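You operate a simulated robot arm through the tools that you are given. There is no shell and no other tool. Be economical: measure what you need, move in short steps, check, and stop when the job is done.

Carry out the task below with a simulated two-armed robot. There is one attempt and no reset: what you move stays moved.

## Task
Take the cap off the blue cap bottle and lay it down on the white table.

Only the result counts: the job must be done as asked and must still hold three seconds after the hand-in. Knocking over, shifting, dropping, spilling or breaking anything else fails it. A push-on lid holds only when it is set on centred and level and pressed home; a screw cap is set on level and turned clockwise until tight.

## Robot
Two 7-joint arms with two-finger parallel grippers on one trunk, on a base that drives. Base frame: it is fixed to the floor where the robot stands at the start and does not move with it; the origin is under the middle of the robot, x ahead of it, y to its left, z up. Lengths are in mm, angles in rad, forces in N, time in s.
The left shoulder is at the start at [60, 143, 930], the right one opposite. With the tool pointing down near the work surface each hand reaches from about 320 to 740 mm from the robot's upright axis, wherever it stands, measured 20 degrees to its own side. Payload 1.57 kg a hand.
Tool frame (each hand has its own): the origin (TCP) lies between the finger pads and is the grasp point; the fingertips stand 30 mm ahead of it; z points along the fingers, y is the line along which they close. Largest opening 110 mm; finger width 24, thickness 12; the body of the gripper, 48 by 112 mm, starts 78 mm behind the TCP.
Orientation is told as [roll, pitch, yaw] about the base's x, y, z axes, in that order, counted from this pose: with the fingers straight down and closing along the base's y, the tool's x points along the base's -x, its y along +y and its z along -z.

## Interface
- The arms move only by the tool jog_arm. It takes "left_commands", "right_commands" or both (then of equal length, played together; a hand with none holds still); each is one flat list of numbers, 7 for each row, row after row: the turn, a rotation vector about the base's x, y, z in units of 180 degrees (1.0 is 180 degrees), then the shift along the base's x, y, z in units of 500 mm (1.0 is 500 mm), then the finger opening in m, from 0 to 0.11. In form: [wx, wy, wz, tx, ty, tz, grip, wx, wy, wz, tx, ty, tz, grip, ...]. A call has 1 to 8 rows; each row is the pose to reach, as a shift and turn from the pose commanded when the call began. A call with a number of a shift or a turn outside -1 to 1 is refused whole. Rows are played at 5 a second. More than 50 mm and 0.15 rad between two rows, or a gripper value outside its range, and nothing of the call is played. Where a pose cannot be reached the arm comes as near as it can. A force on the tool above 40 N (or 10 N above the force at the start of the call, whichever is more), or a blocked arm, ends the call early, and 0.2 s more pass. Each finger travels about 45 mm/s and halts on what it meets, pressing with about 36 N; the grip force reading is that of the motor and also rises with nothing between the fingers. The clock runs only during rows and for 0.2 s after the last one: add rows that repeat a pose to give the fingers time. It gives the time, the measured TCP pose, the force on the tool (base axes), the opening and the grip force at its end, in the units of the frame above (readings bear some noise), with the torque about the TCP (base axes, N m) and any sound that the robot's microphone picked up.
- Cameras (640 x 400 px; columns grow to the right, rows downward): "scene" is now at [52.2, 19.3, 1551.6]; the picture's right is [0.23, -0.97, 0.00], its down [-0.65, -0.15, -0.74] and it looks along [0.72, 0.17, -0.67] (base axes); focal length 288 px, centre (320, 200). "left" rides on the left gripper at [70, -16, -141] in its tool frame; the picture's right is [0.23, 0.97, 0.00], its down [-0.85, 0.20, -0.48] and it looks along [-0.47, 0.11, 0.88] (tool axes); focal length 222 px, centre (320, 200). "right" rides on the right gripper at [70, 16, -141] in its tool frame; the picture's right is [-0.23, 0.97, 0.00], its down [-0.86, -0.20, -0.48] and it looks along [-0.47, -0.11, 0.88] (tool axes); focal length 222 px, centre (320, 200).
- capture(camera): a new picture of that camera. No time passes.
- raise_lower(by): slides the trunk up (or, below 0, down) by that many mm; the arms and the scene camera ride with it, the base frame stays. It gives what a move gives, with no picture.
- steer(legs): drives the robot by 1 to 6 legs, each [ahead, left, turn to the left] in mm, mm and rad, along the robot's own axes; the way and the turn of a leg run together, so that a leg with both is an arc; at most 1500 mm and 3.142 rad a leg. The arms and the cameras ride along, it lands a little off, and it stops where it bumps. It gives what a move gives.
- pan_tilt(pan, tilt): turns the head with the scene camera to pan (to the left, within 1.501 rad either way) and tilt (down, from -0.506 to 1.204), counted from straight ahead of the robot. It gives what a move gives.
- locate(camera, pixels): for up to 12 pixels [column, row] of the newest picture of that camera ("zoom" is the newest enlarged one), the place [x, y, z] in the base frame of the surface seen there, good to about 3 mm. No time passes.
- close_up(camera, box): a new picture of the part [left, top, right, bottom] of that camera's present view, enlarged. No time passes.
- close_job(): hands the job in; it is judged then, once.

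Keep the steps short. Do not move on a guess: measure, check each grasp and each placing, and mend mistakes. In all there are 80 turns and 78 pictures (those below and enlarged ones count). Leave the grippers open and the arms clear of the work at the hand-in unless told otherwise, and finish with a single line.

The tools are called after "Emit:" as a command line: name --argument value ..., lists and objects as JSON in quotes. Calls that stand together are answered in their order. jog_arm: Moves the arms, as the interface text tells. Its arguments: {"type":"object","properties":{"left_commands":{"type":"array","items":{"type":"number"}},"right_commands":{"type":"array","items":{"type":"number"}}},"required":[]} The other tools are called the same way: raise_lower (by) slides the trunk up or down; steer (legs) drives the base; pan_tilt (pan, tilt) turns the head that bears the scene camera; capture (camera) takes a picture; locate (camera, pixels) gives the place of the surface under pixels of a picture; close_up (camera, box) takes an enlarged picture of a part of a camera's view; close_job () hands the job in.

At the start:

```text
t: 0.0
left_eef_pos: [518.7, 356.8, 1086.3]
left_ee_rot: [-0.001, 0.0, 0.0]
left_force: [0.2, 0.7, 0.6]
left_ft_torque: [0.01, 0.01, 0.03]
left_opening: 110.0
left_finger_force: 0.0
right_eef_pos: [429.8, -166.9, 1118.7]
right_ee_rot: [-0.002, -0.002, 0.001]
right_force: [-1.0, 0.0, -0.3]
right_ft_torque: [-0.03, -0.01, 0.03]
right_opening: 110.1
right_finger_force: 0.0
trunk travel left (down, up): [-529.0, 61.0]
robot x, y, heading: [-2.6, 0.0, 0.005]
head pan, tilt: [0.23, 0.737]
```

scene: 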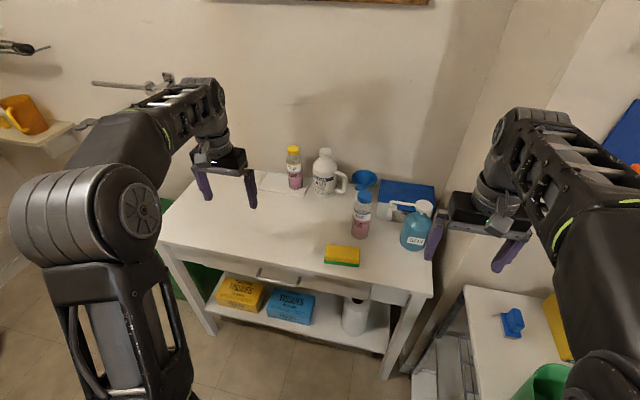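
right: 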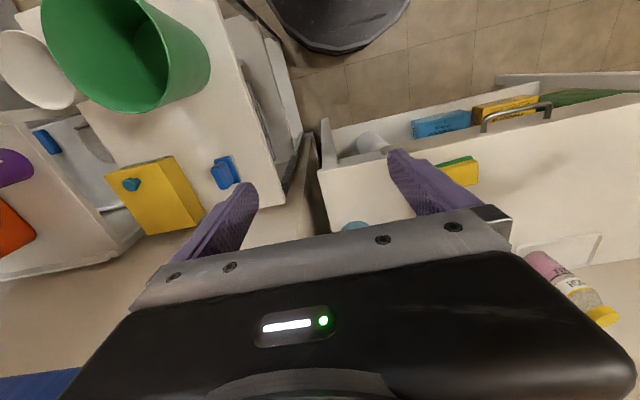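
left: 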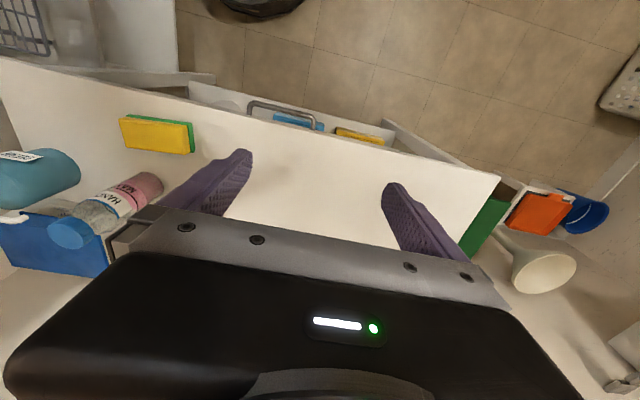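

I see a clear bottle with a blue cap near (361,213) on the white table, and a yellow-capped twin at (294,168). I'll zoom in to inspect it.

Emit:
close_up --camera "scene" --box '[240, 130, 460, 280]'

```text
2.67 times, centred on (350, 205) of scene
```

zoom: 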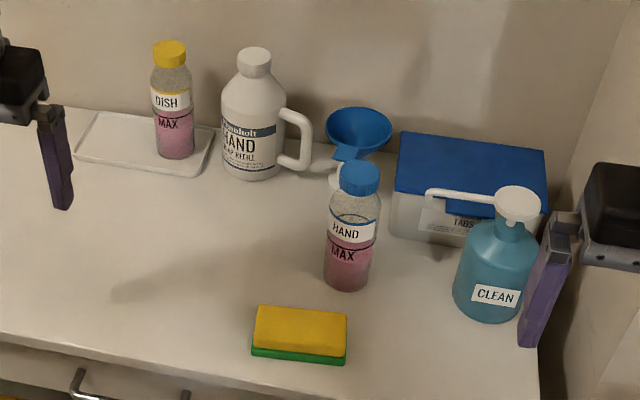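

The blue-capped "HAND" bottle is at zoom (350,230). I'll measure the cap, the body, the free table and the neighbours.

Emit:
locate --camera "zoom" --pixels '[[360, 170], [360, 187], [340, 180], [380, 182], [352, 230], [348, 270], [346, 291], [200, 250], [100, 260], [358, 130], [335, 180], [430, 192]]'

Emit:
close_up --camera "scene" --box '[330, 160, 400, 245]'

```text
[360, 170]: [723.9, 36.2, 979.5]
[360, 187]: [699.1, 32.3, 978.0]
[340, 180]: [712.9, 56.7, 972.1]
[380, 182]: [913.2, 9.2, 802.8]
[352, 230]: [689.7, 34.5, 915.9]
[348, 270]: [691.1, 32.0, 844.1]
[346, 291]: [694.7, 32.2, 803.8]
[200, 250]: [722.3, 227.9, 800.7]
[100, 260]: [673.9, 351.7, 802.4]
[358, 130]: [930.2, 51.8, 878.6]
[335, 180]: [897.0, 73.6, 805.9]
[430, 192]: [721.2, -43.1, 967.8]
```

```text
4.71 times, centred on (365, 202) of scene
```

zoom: 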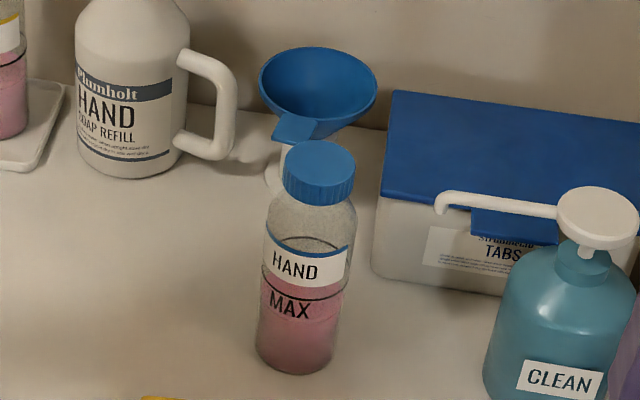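

The cap is ribbed, so it is a screw cap, and the bottle stands at about (716, 35). I'll measure more exactly here, along with the surroundings.

Emit:
locate --camera "zoom" --pixels '[[320, 145], [320, 165], [290, 165], [350, 168], [319, 180], [317, 202], [313, 225], [300, 330], [268, 320], [330, 320], [450, 203], [600, 215]]'

Emit:
capture --camera "scene"

Emit:
locate --camera "scene" --pixels '[[342, 248], [328, 256], [358, 248], [300, 272], [200, 255], [420, 292], [413, 238], [250, 220], [280, 240], [270, 275]]'

```text
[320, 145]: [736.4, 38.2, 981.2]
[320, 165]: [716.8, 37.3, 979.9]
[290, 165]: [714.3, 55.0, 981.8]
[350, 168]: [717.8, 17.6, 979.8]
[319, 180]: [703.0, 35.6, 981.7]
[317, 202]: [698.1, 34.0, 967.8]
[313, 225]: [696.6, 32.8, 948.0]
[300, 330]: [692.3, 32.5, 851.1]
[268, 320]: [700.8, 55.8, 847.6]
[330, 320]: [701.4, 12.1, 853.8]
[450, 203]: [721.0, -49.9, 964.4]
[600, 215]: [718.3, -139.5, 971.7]
```

```text
72 pictures are left
```

scene: 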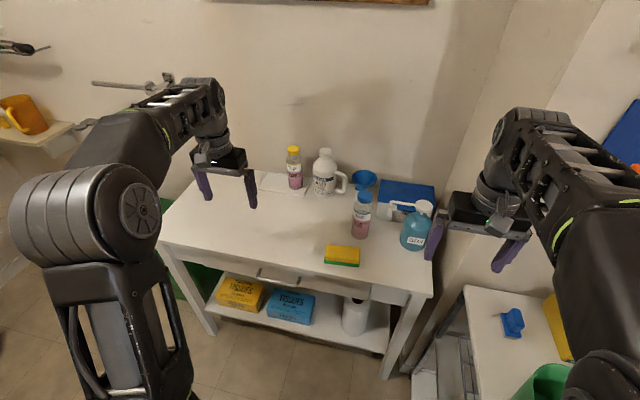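

```text
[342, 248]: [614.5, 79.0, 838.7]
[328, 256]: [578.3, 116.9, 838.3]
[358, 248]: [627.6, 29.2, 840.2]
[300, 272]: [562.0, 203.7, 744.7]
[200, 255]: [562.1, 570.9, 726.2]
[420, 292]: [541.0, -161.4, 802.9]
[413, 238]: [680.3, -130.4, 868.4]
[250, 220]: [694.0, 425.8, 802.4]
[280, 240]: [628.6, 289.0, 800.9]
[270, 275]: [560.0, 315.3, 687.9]
```

Bottle axis is (718, 35) with body radius about 26. The cap has radius 20 and spans z 960 to 981. The table top is at z 802 and its front edge at x≈550. The pump nozzle tip is at (721, -45, 966). The left hand will hold the body and the right hand will unscrew. The bottle is near the reach limit, so I'll drive 120 mm forward first.

Emit:
steer --legs '[[120, 0, 0]]'

```text
t: 1.2
left_eef_pos: [637.2, 361.0, 1085.7]
left_ee_rot: [0.001, 0.001, -0.001]
left_force: [0.3, -0.3, -0.8]
left_ft_torque: [0.02, 0.04, 0.01]
left_opening: 110.2
left_finger_force: 0.1
right_eef_pos: [548.7, -161.5, 1118.4]
right_ee_rot: [0.0, 0.001, -0.002]
right_force: [-0.4, -0.4, 0.5]
right_ft_torque: [-0.02, 0.04, 0.01]
right_opening: 110.0
right_finger_force: 0.0
trunk travel left (down, up): [-529.0, 61.0]
robot x, y, heading: [118.3, 6.1, -0.003]
head pan, tilt: [0.23, 0.737]
```

Drive landed well. Next I'll tilt the left hand to point forward, down and right, and bring it to a standoff 160 mm short of the bottle body.

Emit:
jog_arm --left_commands '[-0.0091, -0.0339, -0.0195, -0.00625, -0.06625, -0.02825, 0.11, -0.0182, -0.0678, -0.039, -0.0125, -0.1325, -0.0565, 0.11, -0.0273, -0.1017, -0.0585, -0.01875, -0.19875, -0.08475, 0.11, -0.0364, -0.1356, -0.078, -0.025, -0.265, -0.113, 0.11, -0.0454, -0.1695, -0.0974, -0.03125, -0.33125, -0.14125, 0.11, -0.0545, -0.2034, -0.1169, -0.0375, -0.3975, -0.1695, 0.11, -0.0636, -0.2373, -0.1364, -0.04375, -0.46375, -0.19775, 0.11, -0.0727, -0.2712, -0.1559, -0.05, -0.53, -0.226, 0.11]'

Emit:
capture --camera "scene"

Emit:
capture --camera "left"

```text
t: 3.0
left_eef_pos: [611.5, 109.8, 972.0]
left_ee_rot: [0.003, -0.816, -0.504]
left_force: [0.8, 0.8, -1.2]
left_ft_torque: [-0.06, -0.03, -0.09]
left_opening: 110.2
left_finger_force: 0.0
left hand out of reach, approached as far as the arm can: row 8
right_eef_pos: [548.8, -162.8, 1119.3]
right_ee_rot: [0.001, -0.005, -0.002]
right_force: [0.9, 0.3, 0.7]
right_ft_torque: [-0.03, -0.01, -0.02]
right_opening: 109.7
right_finger_force: 0.0
trunk travel left (down, up): [-529.0, 61.0]
robot x, y, heading: [121.6, 3.5, -0.006]
head pan, tilt: [0.23, 0.737]
```

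```text
71 pictures are left
```

scene: 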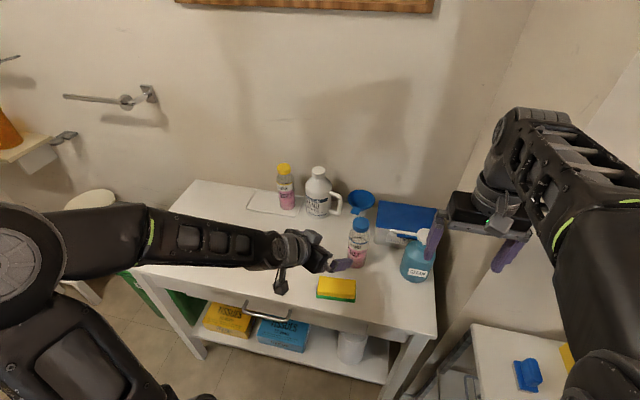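

```text
70 pictures are left
```

left: 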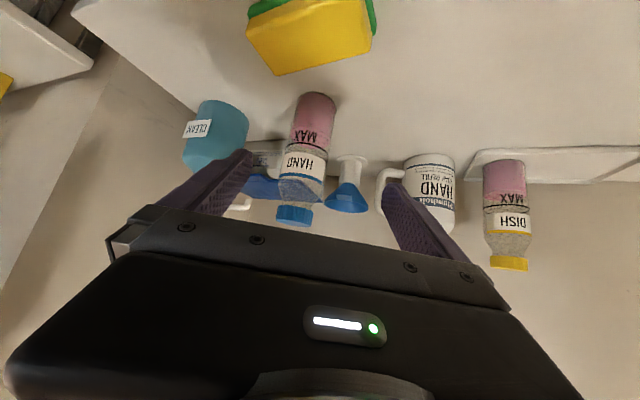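

Row 8 was slightly out of reach (y 110, pitch -0.82). I'll advance about 60 mm toward the bottle and see whether it tracks there.

Emit:
jog_arm --left_commands '[0, 0, 0, 0.027, -0.015, -0.026, 0.11, 0, 0, 0, 0.053, -0.031, -0.052, 0.11, 0, 0, 0, 0.08, -0.046, -0.078, 0.11, 0, 0, 0, 0.08, -0.046, -0.078, 0.11]'

```text
t: 4.0
left_eef_pos: [651.7, 86.4, 934.6]
left_ee_rot: [0.001, -0.816, -0.506]
left_force: [-0.2, -0.4, 0.6]
left_ft_torque: [-0.01, 0.04, 0.0]
left_opening: 109.9
left_finger_force: 0.1
right_eef_pos: [548.0, -162.6, 1118.3]
right_ee_rot: [0.001, -0.002, -0.001]
right_force: [-0.4, 0.3, -0.4]
right_ft_torque: [-0.04, -0.02, -0.02]
right_opening: 109.8
right_finger_force: 0.1
trunk travel left (down, up): [-529.0, 61.0]
robot x, y, heading: [111.5, 6.1, -0.003]
head pan, tilt: [0.23, 0.737]
```

It tracks from the reached pose. The remaining offset is 14 mm sideways and then about 106 mm along the fingers. I'll correct sideways, advance about 50 mm and look.

Emit:
jog_arm --left_commands '[0, 0, 0, -0.002, -0.028, 0.012, 0.11, 0, 0, 0, 0.03, -0.045, -0.022, 0.11, 0, 0, 0, 0.062, -0.063, -0.056, 0.11, 0, 0, 0, 0.062, -0.063, -0.056, 0.11]'

Emit:
capture --camera "left"

Emit:
close_up --camera "scene" --box '[260, 180, 460, 310]'

```text
t: 5.0
left_eef_pos: [683.9, 56.6, 906.0]
left_ee_rot: [0.0, -0.815, -0.506]
left_force: [-0.6, 1.1, -0.2]
left_ft_torque: [0.01, 0.01, 0.01]
left_opening: 110.2
left_finger_force: 0.1
right_eef_pos: [548.2, -162.0, 1119.1]
right_ee_rot: [-0.001, -0.001, -0.001]
right_force: [-0.4, 0.5, 0.2]
right_ft_torque: [0.02, 0.0, -0.01]
right_opening: 109.9
right_finger_force: 0.0
trunk travel left (down, up): [-529.0, 61.0]
robot x, y, heading: [119.0, 2.9, -0.002]
head pan, tilt: [0.23, 0.737]
```

```text
69 pictures are left
```

left: 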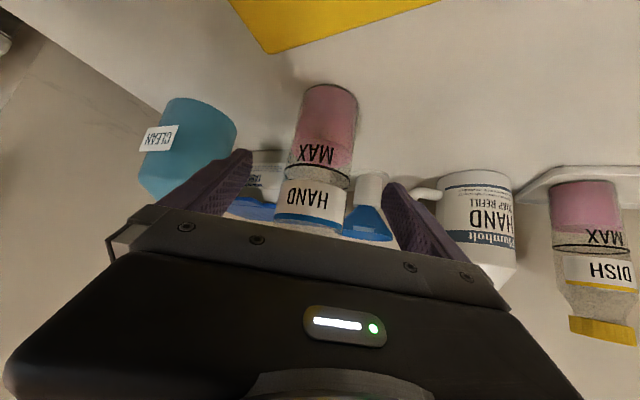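

```text
3.08 times, centred on (360, 245) of scene
```

zoom: 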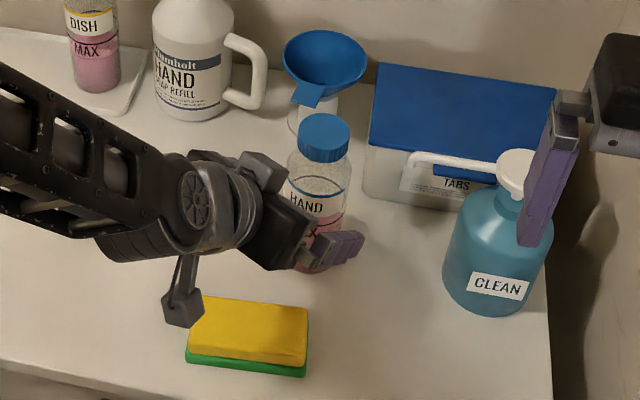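

Bottle sits centred between the fingers (column ~322 between pads at 245 and 395). I'll check the cap's measured position after the drive and advance the last 55 mm.

Emit:
locate --camera "zoom" --pixels '[[324, 128], [324, 150], [302, 130], [346, 132], [318, 190], [412, 165], [180, 305]]'

Emit:
jog_arm --left_commands '[0, 0, 0, 0.023, -0.0145, -0.025, 0.11, 0, 0, 0, 0.045, -0.029, -0.05, 0.11, 0, 0, 0, 0.068, -0.043, -0.076, 0.11, 0, 0, 0, 0.068, -0.043, -0.076, 0.11]'

Emit:
capture --camera "left"

Emit:
close_up --camera "scene" --box '[260, 180, 460, 310]'

```text
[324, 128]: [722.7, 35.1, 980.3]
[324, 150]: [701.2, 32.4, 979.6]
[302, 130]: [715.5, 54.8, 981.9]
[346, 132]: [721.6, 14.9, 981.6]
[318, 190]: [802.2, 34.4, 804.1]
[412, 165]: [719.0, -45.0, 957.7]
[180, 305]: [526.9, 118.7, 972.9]
```

```text
t: 6.0
left_eef_pos: [718.3, 32.6, 866.6]
left_ee_rot: [0.001, -0.814, -0.505]
left_force: [-0.4, 0.0, -0.1]
left_ft_torque: [0.0, -0.01, -0.04]
left_opening: 109.9
left_finger_force: 0.1
right_eef_pos: [547.8, -163.2, 1120.2]
right_ee_rot: [-0.001, 0.0, 0.0]
right_force: [0.0, -0.7, 0.0]
right_ft_torque: [0.0, 0.01, 0.01]
right_opening: 110.0
right_finger_force: 0.1
trunk travel left (down, up): [-529.0, 61.0]
robot x, y, heading: [116.2, 6.9, -0.004]
head pan, tilt: [0.23, 0.737]
```

```text
67 pictures are left
```

left: 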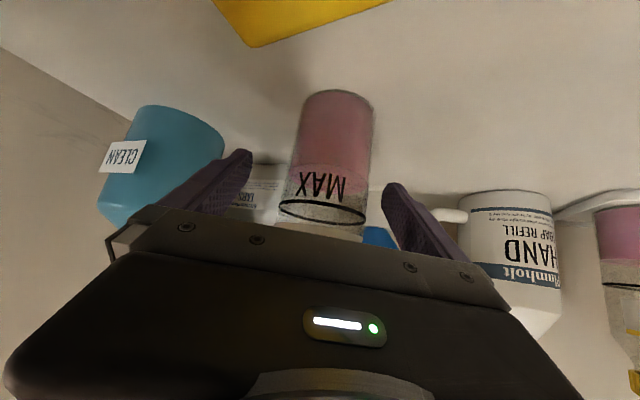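

```text
3.08 times, centred on (360, 245) of scene
```

zoom: 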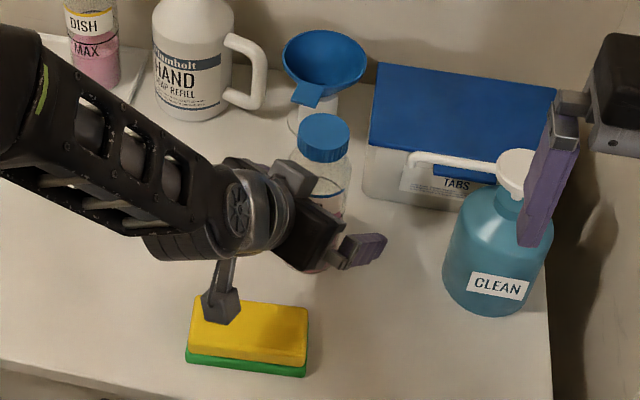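

The measured axis is (720, 35), so I'll nudge 3 mm to the left and close on the body.

Emit:
jog_arm --left_commands '[0, 0, 0, 0.003, 0.005, 0, 0.11, 0, 0, 0, 0.003, 0.005, 0, 0.07, 0, 0, 0, 0.003, 0.005, 0, 0.06, 0, 0, 0, 0.003, 0.005, 0, 0.055, 0, 0, 0, 0.003, 0.005, 0, 0.045, 0, 0, 0, 0.003, 0.005, 0, 0.045, 0, 0, 0, 0.003, 0.005, 0, 0.045]'

Emit:
close_up --camera "scene" --box '[260, 180, 460, 310]'

Emit:
capture --camera "left"

Emit:
locate --camera "zoom" --pixels '[[324, 120], [324, 128], [324, 150], [302, 130], [346, 132], [324, 140]]'

```text
t: 7.6
left_eef_pos: [718.0, 33.7, 865.9]
left_ee_rot: [0.002, -0.816, -0.506]
left_force: [-0.2, -0.5, 0.1]
left_ft_torque: [-0.08, 0.03, -0.04]
left_opening: 56.7
left_finger_force: 35.7
right_eef_pos: [547.5, -163.1, 1119.9]
right_ee_rot: [-0.001, 0.0, 0.0]
right_force: [0.7, -0.4, 0.8]
right_ft_torque: [0.01, -0.02, -0.01]
right_opening: 110.2
right_finger_force: 0.0
trunk travel left (down, up): [-529.0, 61.0]
robot x, y, heading: [119.6, 4.4, -0.003]
head pan, tilt: [0.23, 0.737]
```

```text
3.08 times, centred on (360, 245) of scene
```

zoom: 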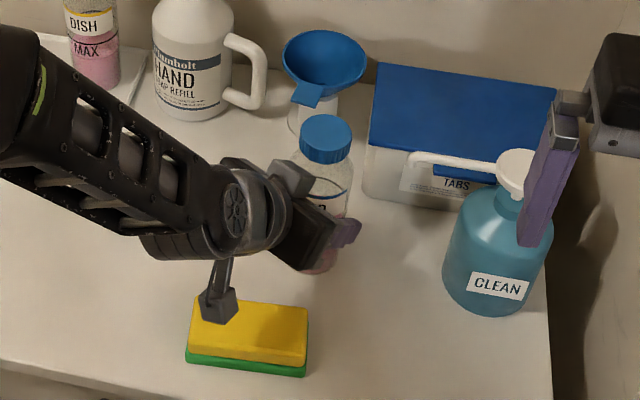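

```text
64 pictures are left
```

left: 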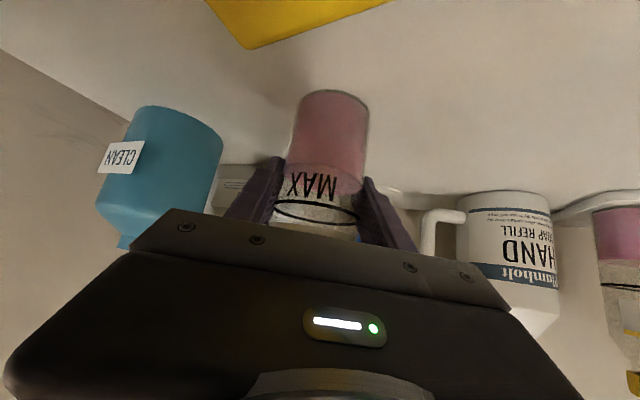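

```text
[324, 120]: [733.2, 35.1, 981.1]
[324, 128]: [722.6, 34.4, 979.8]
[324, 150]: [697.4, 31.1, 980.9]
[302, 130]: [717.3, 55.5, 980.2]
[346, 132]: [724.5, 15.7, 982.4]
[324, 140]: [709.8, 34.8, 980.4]
```

Body is firmly held (56.7 mm, 36 N), cap centre about (720, 34), top z 981. Next I'll bring the right hand above the cap at z 1090, yawed -1.0 rad so there's room to turn counter-clockwise.

Emit:
jog_arm --right_commands '[0, 0, -0.0455, 0.049, 0.0563, -0.0086, 0.1, 0, 0, -0.091, 0.098, 0.1126, -0.0171, 0.09, 0, 0, -0.1364, 0.1474, 0.1689, -0.0257, 0.08, 0, 0, -0.1819, 0.1966, 0.2251, -0.0343, 0.07, 0, 0, -0.2274, 0.2457, 0.2814, -0.0429, 0.06, 0, 0, -0.2728, 0.2949, 0.3377, -0.0514, 0.06, 0, 0, -0.3183, 0.344, 0.394, -0.06, 0.06, 0, 0, -0.3183, 0.344, 0.394, -0.06, 0.06]'

Emit:
capture --camera "right"

Emit:
capture --camera "scene"

```text
t: 9.4
left_eef_pos: [718.2, 34.7, 865.9]
left_ee_rot: [0.003, -0.815, -0.507]
left_force: [0.7, 0.8, -0.3]
left_ft_torque: [-0.01, -0.02, 0.05]
left_opening: 56.3
left_finger_force: 35.8
right_eef_pos: [656.6, 36.2, 1062.3]
right_ee_rot: [0.005, -0.001, -1.002]
right_force: [1.3, 0.1, 0.4]
right_ft_torque: [-0.05, -0.01, -0.06]
right_opening: 60.2
right_finger_force: 0.1
right hand out of reach, approached as far as the arm can: row 3, 4, 5, 6, 7, 8
trunk travel left (down, up): [-529.0, 61.0]
robot x, y, heading: [116.9, 6.4, 0.002]
head pan, tilt: [0.23, 0.737]
```

```text
63 pictures are left
```

right: 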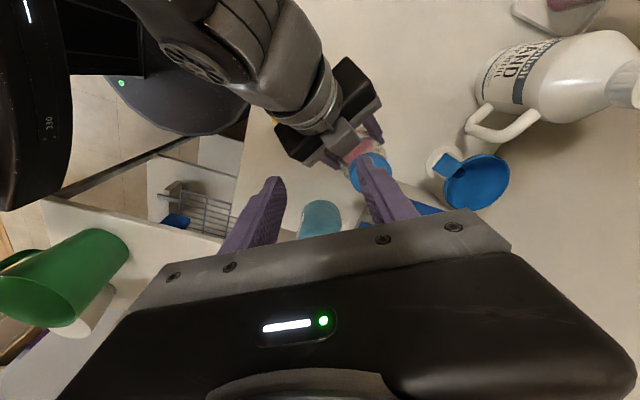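

```text
62 pictures are left
```

scene: 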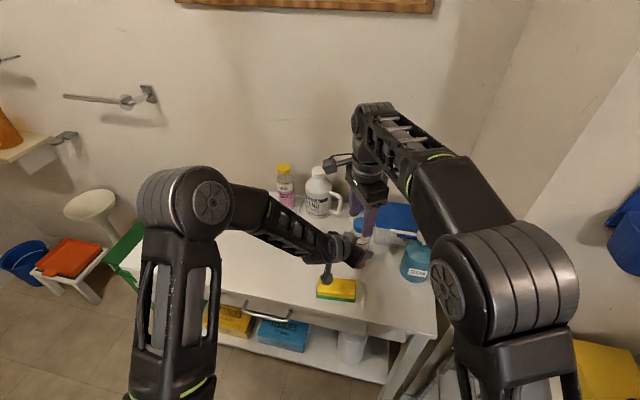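

The right arm can't reach this far out at this height. I need the trunk higher and the base closer. I'll check the clearance between base disc (right view, ~(225,110)) and table edge.

Emit:
locate --camera "right" --pixels '[[200, 130], [225, 115], [240, 100], [170, 128], [245, 180], [235, 215], [180, 160], [210, 180], [100, 190]]'

Emit:
close_up --camera "right" --box '[60, 60, 280, 240]'

```text
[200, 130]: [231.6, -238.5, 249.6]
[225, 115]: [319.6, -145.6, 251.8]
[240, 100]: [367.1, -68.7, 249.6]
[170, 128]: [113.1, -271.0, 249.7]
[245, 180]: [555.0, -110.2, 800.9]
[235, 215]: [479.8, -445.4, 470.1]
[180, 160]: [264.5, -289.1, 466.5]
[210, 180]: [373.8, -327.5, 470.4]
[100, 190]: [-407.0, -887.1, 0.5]
```

```text
2.22 times, centred on (170, 150) of right
```

zoom: 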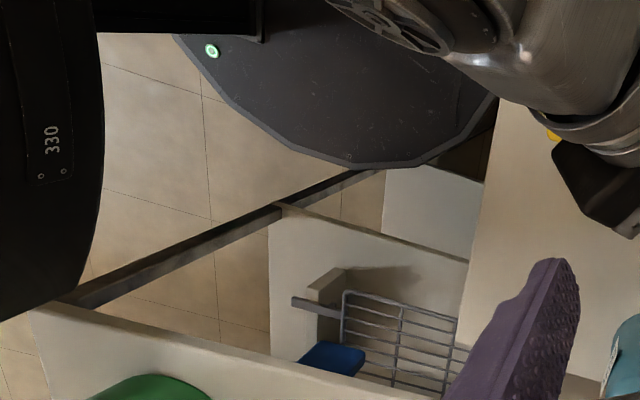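

The base is about 270 mm in radius with its front at x≈390, so there's room to move 90 mm closer. First I'll release the bottle, back the left hand out along its fingers and pull the right hand back.

Emit:
jog_arm --left_commands '[0, 0, 0, 0, 0, 0, 0.11, 0, 0, 0, 0, 0, 0, 0.11, 0, 0, 0, 0, 0, 0, 0.11, 0, 0, 0, 0, 0, 0, 0.11, 0, 0, 0, -0.055, 0.031, 0.059, 0.11, 0, 0, 0, -0.11, 0.062, 0.118, 0.11, 0, 0, 0, -0.165, 0.093, 0.177, 0.11, 0, 0, 0, -0.2, 0.14, 0.23, 0.11]' --right_commands '[0, 0, 0, -0.02, -0.03, 0.01, 0.06, 0, 0, 0, -0.04, -0.06, 0.02, 0.06, 0, 0, 0, -0.06, -0.09, 0.03, 0.06, 0, 0, 0, -0.08, -0.12, 0.04, 0.06, 0, 0, 0, -0.1, -0.15, 0.05, 0.06, 0, 0, 0, -0.12, -0.18, 0.06, 0.06, 0, 0, 0, -0.14, -0.2, 0.07, 0.06, 0, 0, 0, -0.14, -0.2, 0.07, 0.06]'

Emit:
raise_lower --by 60

Emit:
capture --camera "scene"

```text
t: 11.2
left_eef_pos: [619.2, 102.9, 978.8]
left_ee_rot: [0.002, -0.815, -0.505]
left_force: [0.2, -0.2, 0.3]
left_ft_torque: [-0.02, 0.01, -0.03]
left_opening: 110.0
left_finger_force: 0.1
right_eef_pos: [585.9, -63.8, 1097.3]
right_ee_rot: [0.0, -0.001, -1.002]
right_force: [-0.8, 0.1, 0.2]
right_ft_torque: [-0.04, 0.02, -0.03]
right_opening: 59.9
right_finger_force: 0.1
trunk travel left (down, up): [-529.0, 61.0]
robot x, y, heading: [123.2, 6.1, -0.002]
head pan, tilt: [0.23, 0.737]
```

```text
t: 12.2
left_eef_pos: [620.1, 102.7, 1038.8]
left_ee_rot: [0.001, -0.815, -0.507]
left_force: [0.1, -0.3, 0.7]
left_ft_torque: [-0.01, -0.01, -0.04]
left_opening: 110.1
left_finger_force: 0.0
right_eef_pos: [586.6, -63.8, 1156.8]
right_ee_rot: [0.001, -0.002, -1.001]
right_force: [-0.3, 0.5, -0.5]
right_ft_torque: [-0.03, 0.02, 0.01]
right_opening: 59.9
right_finger_force: 0.1
trunk travel left (down, up): [-589.0, 1.0]
robot x, y, heading: [123.7, 4.8, -0.005]
head pan, tilt: [0.23, 0.737]
```

```text
60 pictures are left
```

scene: 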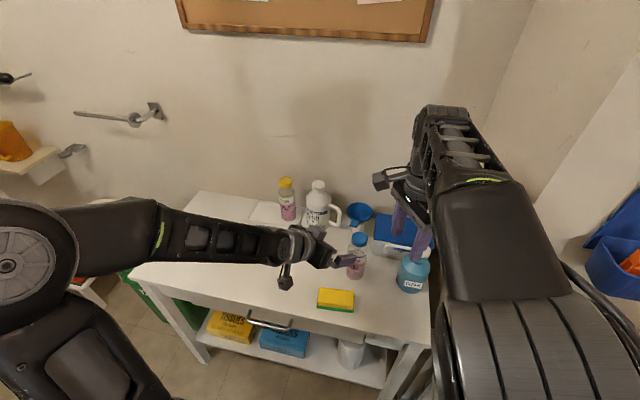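

Bottle still stands. I'll shift the left hand 100 mm further left, clear of the bottle, then drive 80 mm ahead.

Emit:
jog_arm --left_commands '[0, 0, 0, -0.02, 0.07, 0, 0.11, 0, 0, 0, -0.04, 0.14, 0, 0.11, 0, 0, 0, -0.06, 0.2, 0, 0.11]'

Emit:
steer --legs '[[80, 8, 0]]'

Emit:
close_up --camera "scene" --box '[260, 180, 460, 310]'

```text
t: 13.0
left_eef_pos: [590.9, 201.5, 1037.8]
left_ee_rot: [0.002, -0.814, -0.505]
left_force: [0.4, -0.2, -0.1]
left_ft_torque: [0.02, -0.01, 0.01]
left_opening: 110.4
left_finger_force: 0.1
left hand out of reach, approached as far as the arm can: row 1
right_eef_pos: [585.0, -64.5, 1156.9]
right_ee_rot: [0.002, -0.002, -1.002]
right_force: [-0.8, -0.5, 0.2]
right_ft_torque: [0.01, 0.0, 0.0]
right_opening: 59.9
right_finger_force: 0.1
trunk travel left (down, up): [-589.0, 1.0]
robot x, y, heading: [117.1, 4.7, -0.002]
head pan, tilt: [0.23, 0.737]
```

```text
t: 14.1
left_eef_pos: [674.2, 210.3, 1037.3]
left_ee_rot: [-0.001, -0.814, -0.505]
left_force: [-0.4, -0.3, 0.0]
left_ft_torque: [-0.01, -0.01, -0.02]
left_opening: 110.0
left_finger_force: 0.0
right_eef_pos: [670.2, -55.6, 1155.9]
right_ee_rot: [-0.001, -0.002, -1.002]
right_force: [-0.4, -1.0, -0.8]
right_ft_torque: [0.01, 0.07, 0.02]
right_opening: 60.0
right_finger_force: 0.0
trunk travel left (down, up): [-589.0, 1.0]
robot x, y, heading: [199.4, 10.3, -0.002]
head pan, tilt: [0.23, 0.737]
```

```text
3.08 times, centred on (360, 245) of scene
```

zoom: 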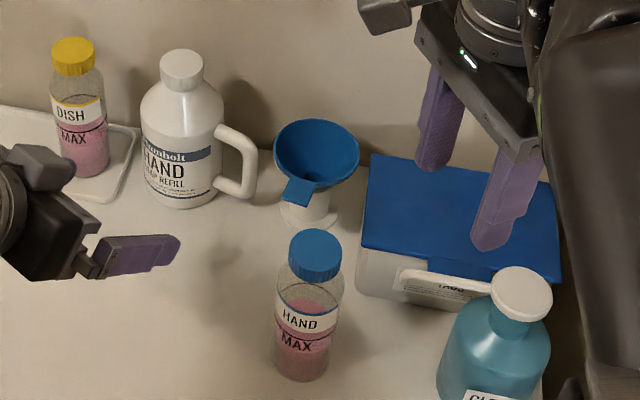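

Both hands are clear of the bottle. I'll test the right hand's reach above the cap at (720, 34, 1075).

Emit:
jog_arm --right_commands '[0, 0, 0, 0.025, 0.045, -0.04, 0.06, 0, 0, 0, 0.05, 0.09, -0.08, 0.06, 0, 0, 0, 0.075, 0.135, -0.12, 0.06, 0, 0, 0, 0.1, 0.18, -0.16, 0.06, 0, 0, 0, 0.1, 0.18, -0.16, 0.06]'

Emit:
capture --camera "right"

Emit:
capture --camera "scene"

```text
t: 15.3
left_eef_pos: [672.1, 210.4, 1039.6]
left_ee_rot: [0.002, -0.816, -0.508]
left_force: [0.2, 0.6, 0.0]
left_ft_torque: [0.01, -0.04, 0.01]
left_opening: 110.2
left_finger_force: 0.1
right_eef_pos: [716.6, 36.3, 1076.1]
right_ee_rot: [0.0, -0.001, -1.001]
right_force: [0.5, -0.8, 0.4]
right_ft_torque: [-0.02, 0.0, -0.04]
right_opening: 60.0
right_finger_force: 0.0
trunk travel left (down, up): [-589.0, 1.0]
robot x, y, heading: [195.8, 12.5, 0.001]
head pan, tilt: [0.23, 0.737]
```

```text
58 pictures are left
```

right: 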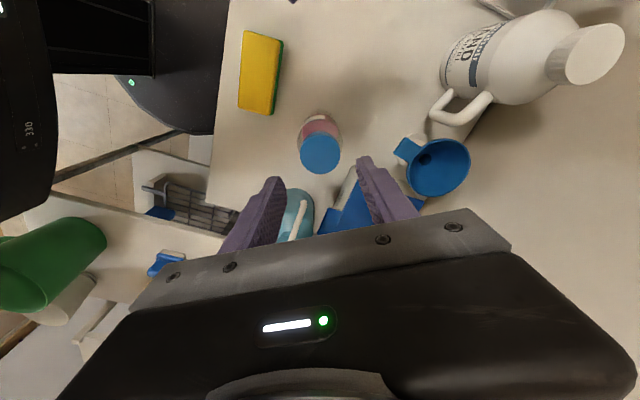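

```text
57 pictures are left
```

scene: 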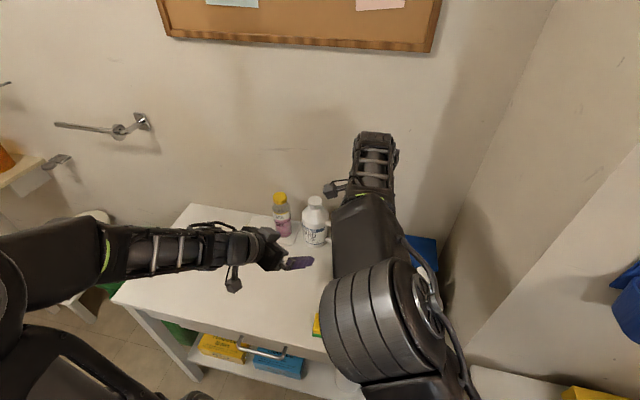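

Reach works now. I'll re-measure the cap through the right camera (cap at (320,153)).

Emit:
locate --camera "right" --pixels '[[320, 153], [302, 153], [338, 153], [320, 137], [320, 171], [323, 120], [330, 195], [301, 201]]'

Emit:
close_up --camera "right" --box '[220, 80, 420, 220]'

```text
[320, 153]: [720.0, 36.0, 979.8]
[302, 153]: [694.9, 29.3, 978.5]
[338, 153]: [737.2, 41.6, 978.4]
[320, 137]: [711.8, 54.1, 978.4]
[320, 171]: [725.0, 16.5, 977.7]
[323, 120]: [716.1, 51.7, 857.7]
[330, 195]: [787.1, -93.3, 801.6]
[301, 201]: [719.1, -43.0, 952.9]
```

```text
2.86 times, centred on (320, 150) of right
```

zoom: 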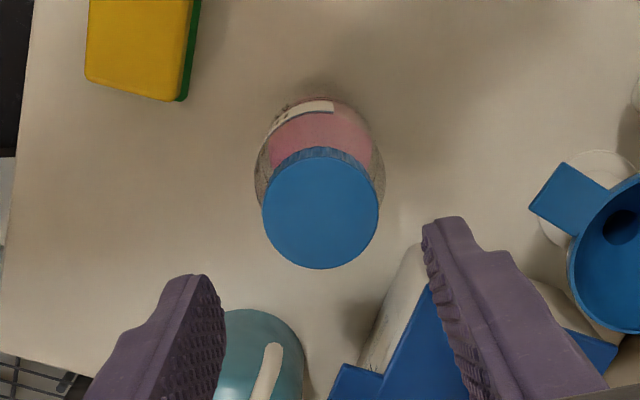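

Cap centre (718, 35.5), top z 980. Next the left hand yaws further to come in from the left, at a standoff 120 mm from the body.

Emit:
jog_arm --left_commands '[0, 0, -0.04, 0, -0.05, -0.044, 0.11, 0, 0, -0.08, -0.002, -0.1, -0.087, 0.11, 0, 0, -0.12, -0.004, -0.15, -0.13, 0.11, 0, 0, -0.159, -0.006, -0.202, -0.174, 0.11, 0, 0, -0.159, -0.006, -0.202, -0.174, 0.11]'

Emit:
capture --camera "left"

Emit:
capture --camera "right"

```text
t: 16.5
left_eef_pos: [668.1, 107.9, 952.7]
left_ee_rot: [0.001, -0.815, -1.008]
left_force: [-0.6, -0.1, -0.3]
left_ft_torque: [0.01, -0.02, -0.01]
left_opening: 109.9
left_finger_force: 0.0
right_eef_pos: [718.2, 37.4, 1076.4]
right_ee_rot: [0.0, -0.002, -1.001]
right_force: [0.4, -0.4, 0.8]
right_ft_torque: [-0.01, -0.01, 0.02]
right_opening: 59.9
right_finger_force: 0.0
trunk travel left (down, up): [-589.0, 1.0]
robot x, y, heading: [197.8, 15.6, -0.0]
head pan, tilt: [0.23, 0.737]
```

```text
55 pictures are left
```

left: 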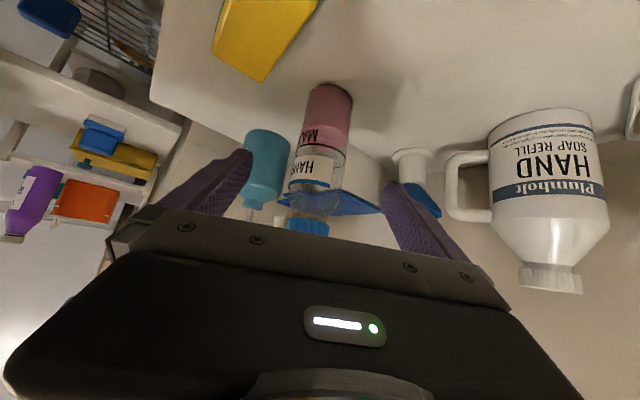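

```text
54 pictures are left
```

right: 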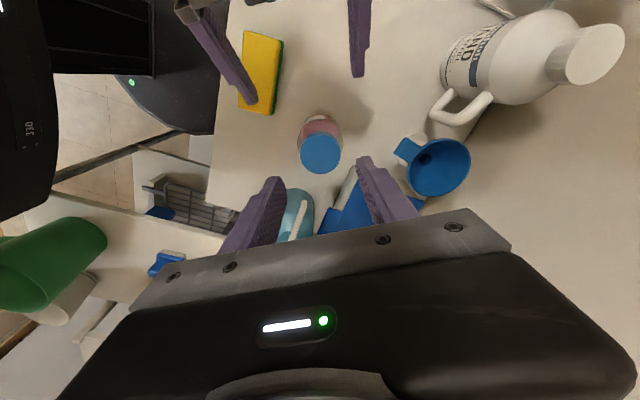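

The bottle is centred between the left fingers. I'll advance 122 mm along the fingers and then close on the body.

Emit:
jog_arm --left_commands '[0, 0, 0, 0.025, -0.036, -0.042, 0.11, 0, 0, 0, 0.05, -0.072, -0.085, 0.11, 0, 0, 0, 0.075, -0.109, -0.127, 0.11, 0, 0, 0, 0.1, -0.145, -0.169, 0.11, 0, 0, 0, 0.1, -0.145, -0.169, 0.11]'

Emit:
capture --camera "right"

Emit:
capture --camera "left"

```text
t: 17.7
left_eef_pos: [721.1, 35.0, 865.7]
left_ee_rot: [0.002, -0.815, -1.007]
left_force: [0.1, -0.6, 0.0]
left_ft_torque: [0.0, 0.0, 0.0]
left_opening: 110.0
left_finger_force: 0.1
right_eef_pos: [716.6, 37.1, 1076.2]
right_ee_rot: [-0.001, -0.002, -1.003]
right_force: [0.1, 0.1, -0.7]
right_ft_torque: [-0.01, -0.03, -0.03]
right_opening: 59.9
right_finger_force: 0.1
trunk travel left (down, up): [-589.0, 1.0]
robot x, y, heading: [201.1, 11.4, -0.003]
head pan, tilt: [0.23, 0.737]
```

```text
53 pictures are left
```

right: 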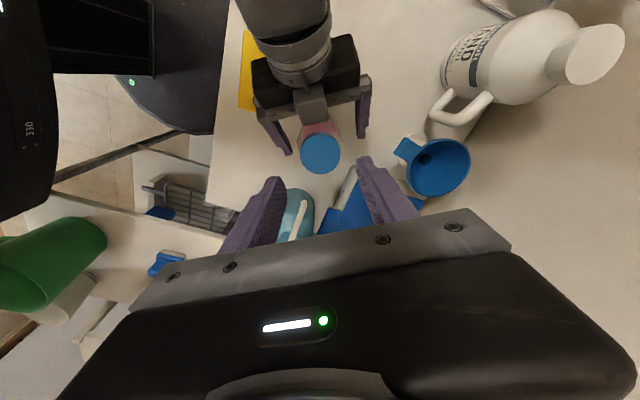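

```text
52 pictures are left
```

left: 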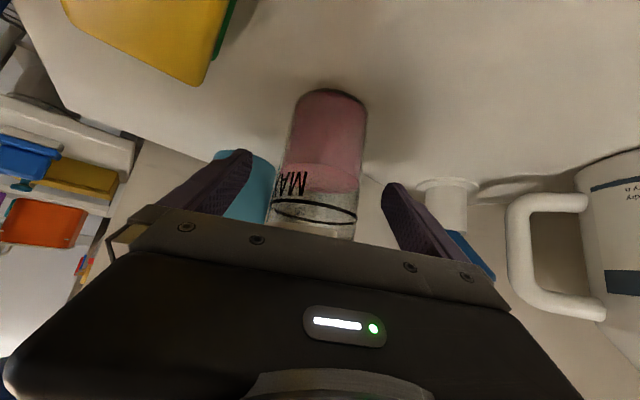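

Well aligned with the bottle. I'll close the left fingers.

Emit:
jog_arm --left_commands '[0, 0, 0, 0, 0, 0, 0.07, 0, 0, 0, 0, 0, 0, 0.07, 0, 0, 0, 0, 0, 0, 0.06, 0, 0, 0, 0, 0, 0, 0.055, 0, 0, 0, 0, 0, 0, 0.04, 0, 0, 0, 0, 0, 0, 0.04, 0, 0, 0, 0, 0, 0, 0.04]'

Emit:
close_up --camera "right" --box '[220, 80, 420, 220]'

Emit:
locate --camera "zoom" --pixels '[[320, 208], [266, 208], [374, 208], [320, 155], [320, 262]]'

```text
t: 19.3
left_eef_pos: [720.7, 35.1, 866.3]
left_ee_rot: [0.002, -0.815, -1.005]
left_force: [-0.5, -0.8, 0.8]
left_ft_torque: [-0.07, 0.04, 0.02]
left_opening: 59.4
left_finger_force: 35.9
right_eef_pos: [717.9, 36.2, 1076.0]
right_ee_rot: [0.0, -0.003, -1.001]
right_force: [0.7, -0.5, 0.4]
right_ft_torque: [-0.01, -0.02, 0.06]
right_opening: 60.0
right_finger_force: 0.1
trunk travel left (down, up): [-589.0, 1.0]
robot x, y, heading: [198.8, 11.8, -0.0]
head pan, tilt: [0.23, 0.737]
```

```text
2.86 times, centred on (320, 150) of right
```

zoom: 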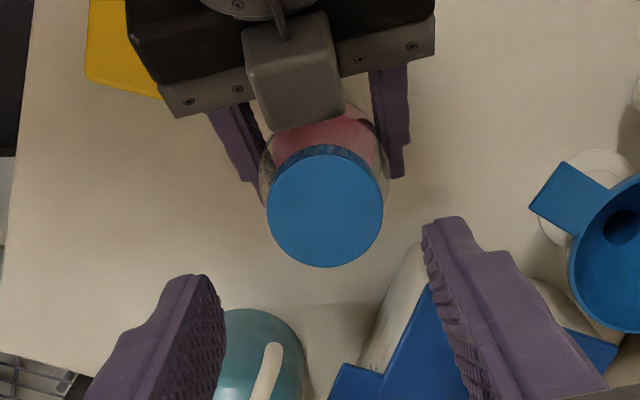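

```text
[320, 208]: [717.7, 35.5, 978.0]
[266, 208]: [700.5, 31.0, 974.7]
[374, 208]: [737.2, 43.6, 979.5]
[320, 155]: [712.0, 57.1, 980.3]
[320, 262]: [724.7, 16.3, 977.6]
```

Held (59.4 mm, 36 N), cap centre ≈ (719, 36). I'll check how high the left gripper's grey block near the cap stands before lowering the right fingers.

Emit:
locate --camera "zoom" --pixels '[[260, 40], [320, 30], [335, 95], [300, 90], [265, 110], [190, 100], [400, 50], [290, 20]]'

```text
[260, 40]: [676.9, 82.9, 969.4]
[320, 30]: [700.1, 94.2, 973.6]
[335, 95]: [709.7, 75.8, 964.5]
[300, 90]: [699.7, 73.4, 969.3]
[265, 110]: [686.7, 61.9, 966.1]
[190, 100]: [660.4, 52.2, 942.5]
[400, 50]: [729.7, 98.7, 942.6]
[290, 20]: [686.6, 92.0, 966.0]
```

The block tops out at z≈970, about 41 mm from the cap axis. I'll grip the cap with TCP at z 998 (tips at 968, over the block) with the fingers only slightly open. I'll yaw to -1.55 first, then descend.

Emit:
jog_arm --right_commands '[0, 0, -0.044, 0.002, -0.001, 0, 0.06, 0, 0, -0.088, 0.002, -0.001, 0, 0.056, 0, 0, -0.132, 0.002, -0.001, 0, 0.054, 0, 0, -0.175, 0.002, -0.001, 0, 0.054, 0, 0, -0.175, 0.002, -0.001, -0.05, 0.054, 0, 0, -0.175, 0.002, -0.001, -0.1, 0.054, 0, 0, -0.175, 0.002, -0.001, -0.1, 0.054]'

Emit:
capture --camera "right"

```text
t: 20.9
left_eef_pos: [720.5, 36.1, 866.2]
left_ee_rot: [0.002, -0.815, -1.006]
left_force: [0.9, 0.6, 1.1]
left_ft_torque: [-0.01, 0.04, -0.01]
left_opening: 59.4
left_finger_force: 36.0
right_eef_pos: [719.8, 32.6, 1024.3]
right_ee_rot: [0.0, -0.001, -1.551]
right_force: [0.7, -0.5, 0.7]
right_ft_torque: [0.0, -0.02, -0.01]
right_opening: 53.9
right_finger_force: 0.0
trunk travel left (down, up): [-589.0, 1.0]
robot x, y, heading: [200.3, 13.8, -0.002]
head pan, tilt: [0.23, 0.737]
```

```text
50 pictures are left
```

right: 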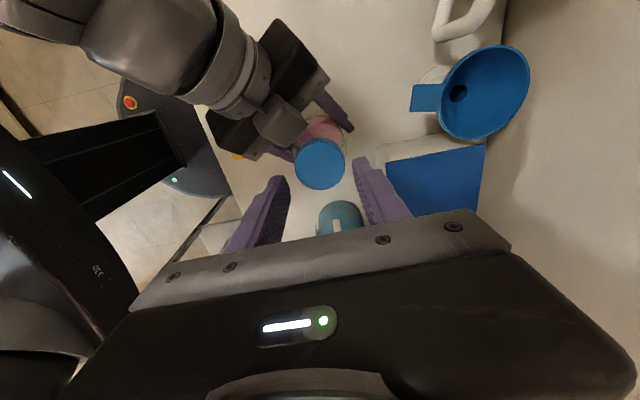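

The cap is centred between the tips (column 320). I'll descend the last 26 mm with a 2 mm y trim and close on the cap.

Emit:
jog_arm --right_commands '[0, 0, 0, 0, 0.004, -0.026, 0.054, 0, 0, 0, 0, 0.004, -0.052, 0.054, 0, 0, 0, 0, 0.004, -0.052, 0.054, 0, 0, 0, 0, 0.004, -0.052, 0.045, 0, 0, 0, 0, 0.004, -0.052, 0.03, 0, 0, 0, 0, 0.004, -0.052, 0.03, 0, 0, 0, 0, 0.004, -0.052, 0.03]'

Emit:
capture --camera "right"

```text
t: 22.5
left_eef_pos: [721.2, 35.9, 865.2]
left_ee_rot: [0.002, -0.816, -1.006]
left_force: [5.5, 1.1, 0.6]
left_ft_torque: [-0.17, 0.7, 0.02]
left_opening: 59.4
left_finger_force: 35.5
right_eef_pos: [720.5, 35.3, 998.4]
right_ee_rot: [-0.003, -0.002, -1.552]
right_force: [-6.2, -0.7, 1.1]
right_ft_torque: [0.0, 0.11, -0.03]
right_opening: 43.9
right_finger_force: 36.3
trunk travel left (down, up): [-589.0, 1.0]
robot x, y, heading: [203.3, 15.6, -0.001]
head pan, tilt: [0.23, 0.737]
```

```text
49 pictures are left
```

right: 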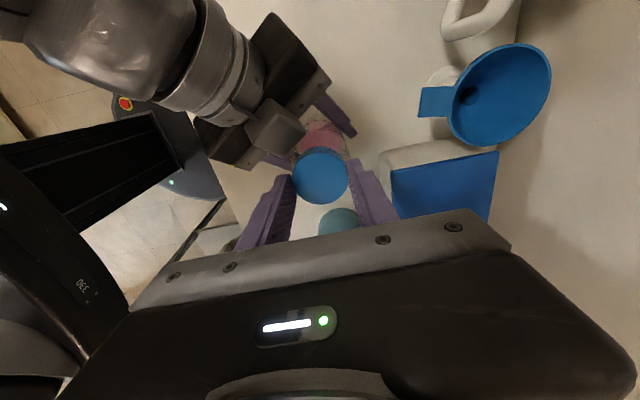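

Cap gripped at 43.9 mm. A small 6 N side load in x remains, so I'll trim 1.5 mm and turn counter-clockwise 1.1 rad, watching torque and the left grip.

Emit:
jog_arm --right_commands '[0, 0, 0.02, -0.003, 0, 0, 0.03, 0, 0, 0.064, -0.003, 0, 0.0002, 0.03, 0, 0, 0.108, -0.003, 0, 0.0004, 0.03, 0, 0, 0.152, -0.003, 0, 0.0006, 0.03, 0, 0, 0.196, -0.003, 0, 0.0008, 0.03, 0, 0, 0.24, -0.003, 0, 0.001, 0.03, 0, 0, 0.284, -0.003, 0, 0.0012, 0.03, 0, 0, 0.328, -0.003, 0, 0.0014, 0.03]'

Emit:
capture --camera "right"

Emit:
capture --camera "left"

```text
t: 24.3
left_eef_pos: [720.5, 34.9, 866.8]
left_ee_rot: [0.001, -0.814, -1.007]
left_force: [-12.7, 1.8, 10.8]
left_ft_torque: [0.09, -1.06, 0.01]
left_opening: 59.7
left_finger_force: 36.0
right_eef_pos: [717.5, 35.6, 1000.2]
right_ee_rot: [0.001, -0.002, -0.52]
right_force: [13.5, -1.1, -12.2]
right_ft_torque: [-0.36, -0.66, -0.05]
right_opening: 43.2
right_finger_force: 36.4
trunk travel left (down, up): [-589.0, 1.0]
robot x, y, heading: [198.9, 8.4, 0.003]
head pan, tilt: [0.23, 0.737]
```

```text
48 pictures are left
```

right: 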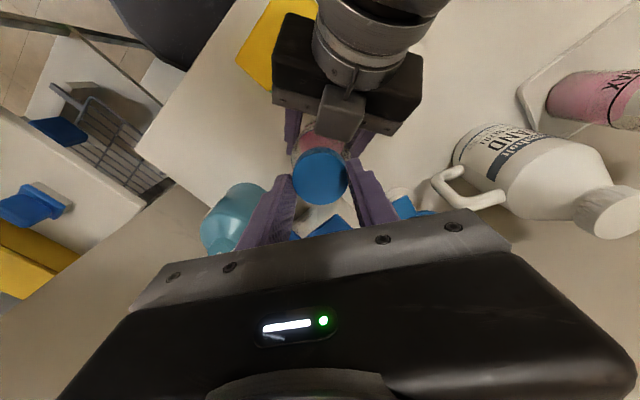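

```text
47 pictures are left
```

left: 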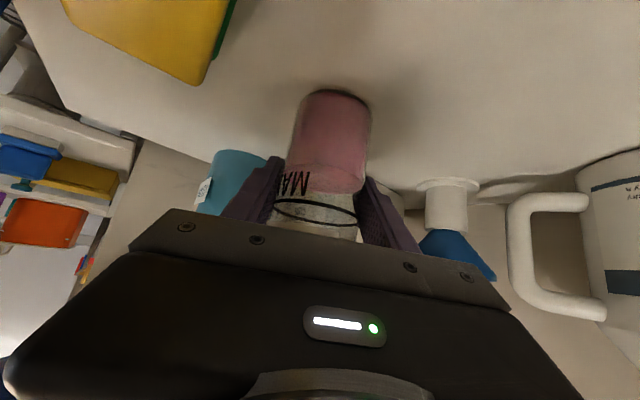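

The bottle didn't turn in the left hand, and the right hand turned from -1.55 to -0.52. There's a side load of +13 N x and -12 N z, so I overcorrected. I'll trim back and turn on to yaw 0.

Emit:
jog_arm --right_commands '[0, 0, 0.02, 0.003, 0, -0.001, 0.03, 0, 0, 0.06, 0.003, 0, -0.001, 0.03, 0, 0, 0.1, 0.003, 0, -0.0008, 0.03, 0, 0, 0.14, 0.003, 0, -0.0006, 0.03, 0, 0, 0.165, 0.003, 0, -0.0004, 0.03, 0, 0, 0.165, 0.003, 0, -0.0004, 0.03]'

Emit:
close_up --camera "right" --box '[220, 80, 420, 240]'

```text
t: 25.7
left_eef_pos: [721.6, 35.6, 866.2]
left_ee_rot: [0.001, -0.814, -1.005]
left_force: [3.3, -4.7, -1.1]
left_ft_torque: [0.53, 0.21, -0.01]
left_opening: 59.5
left_finger_force: 35.8
right_eef_pos: [718.1, 34.3, 1001.5]
right_ee_rot: [0.003, -0.001, 0.0]
right_force: [-3.0, 4.5, 1.3]
right_ft_torque: [0.03, 0.22, -0.02]
right_opening: 43.3
right_finger_force: 36.9
trunk travel left (down, up): [-589.0, 1.0]
robot x, y, heading: [199.5, 13.8, -0.004]
head pan, tilt: [0.23, 0.737]
```

```text
2.50 times, centred on (320, 160) of right
```

zoom: 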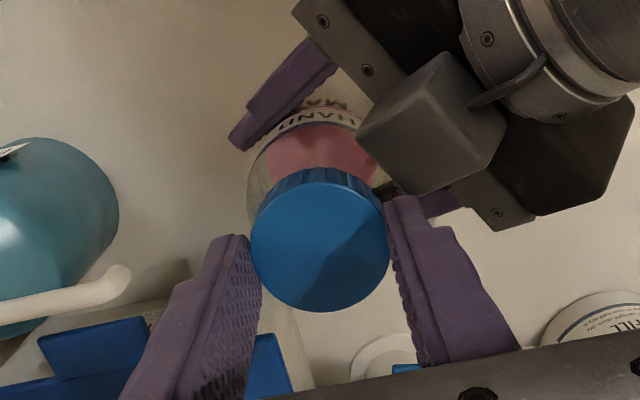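

Loads are low and the hand is at yaw 0. I'll open slightly and rotate back around the cap for the next stroke.

Emit:
jog_arm --right_commands '[0, 0, 0, 0, 0.001, 0, 0.053, 0, 0, 0, 0, 0.001, 0, 0.053, 0, 0, -0.045, 0.001, 0.001, 0, 0.053, 0, 0, -0.09, 0.001, 0.001, 0, 0.053, 0, 0, -0.135, 0.002, 0.001, 0, 0.053, 0, 0, -0.18, 0.002, 0.001, 0, 0.053, 0, 0, -0.225, 0.002, 0.001, 0, 0.053, 0, 0, -0.27, 0.002, 0.001, 0, 0.053]'

Emit:
close_up --camera "right" --box '[220, 80, 420, 240]'

Emit:
locate --camera "zoom" --pixels '[[320, 238], [262, 238], [378, 238], [320, 180], [320, 298]]'

```text
t: 27.5
left_eef_pos: [720.2, 34.9, 866.2]
left_ee_rot: [0.003, -0.816, -1.006]
left_force: [0.2, 0.0, 0.0]
left_ft_torque: [0.02, 0.01, -0.02]
left_opening: 59.4
left_finger_force: 35.9
right_eef_pos: [719.0, 35.2, 1000.9]
right_ee_rot: [-0.001, -0.002, -0.854]
right_force: [0.0, -0.3, -0.5]
right_ft_torque: [0.01, 0.03, 0.01]
right_opening: 52.9
right_finger_force: 0.1
trunk travel left (down, up): [-589.0, 1.0]
robot x, y, heading: [198.8, 13.7, -0.001]
head pan, tilt: [0.23, 0.737]
```

```text
2.50 times, centred on (320, 160) of right
```

zoom: 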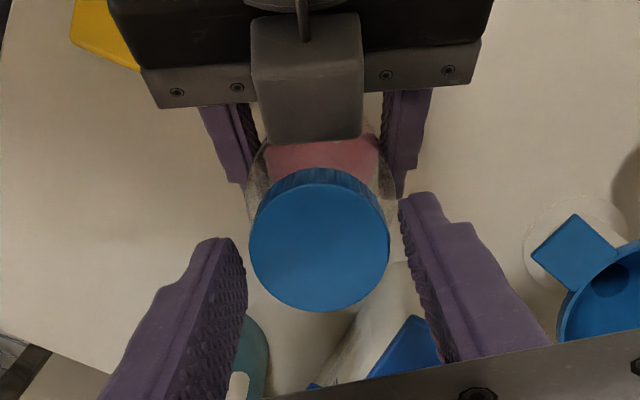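

```text
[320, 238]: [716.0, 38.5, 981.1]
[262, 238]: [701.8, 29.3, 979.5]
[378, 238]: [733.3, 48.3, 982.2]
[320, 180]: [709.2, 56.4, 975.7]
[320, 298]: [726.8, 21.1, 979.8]
```

The cap top now reads about 981, up 1–2 mm, so it is turning off. I'll finish the back-rotation to -1.55 and close again.

Emit:
jog_arm --right_commands '[0, 0, -0.045, 0, 0.002, 0, 0.053, 0, 0, -0.09, 0, 0.002, 0, 0.053, 0, 0, -0.135, 0, 0.002, 0, 0.053, 0, 0, -0.18, 0, 0.002, 0, 0.053, 0, 0, -0.22, 0, 0.002, 0, 0.053, 0, 0, -0.22, 0, 0.002, 0, 0.04, 0, 0, -0.22, 0, 0.002, 0, 0.03, 0, 0, -0.22, 0, 0.002, 0, 0.03]'

```text
t: 29.3
left_eef_pos: [721.1, 35.9, 865.0]
left_ee_rot: [0.003, -0.816, -1.006]
left_force: [4.2, -1.7, -0.6]
left_ft_torque: [0.18, 0.46, 0.0]
left_opening: 59.2
left_finger_force: 35.6
right_eef_pos: [719.5, 36.3, 1000.9]
right_ee_rot: [-0.001, -0.003, -1.543]
right_force: [-5.2, 0.8, -0.5]
right_ft_torque: [-0.01, 0.22, 0.02]
right_opening: 45.9
right_finger_force: 35.9
trunk travel left (down, up): [-589.0, 1.0]
robot x, y, heading: [201.2, 11.8, 0.003]
head pan, tilt: [0.23, 0.737]
```

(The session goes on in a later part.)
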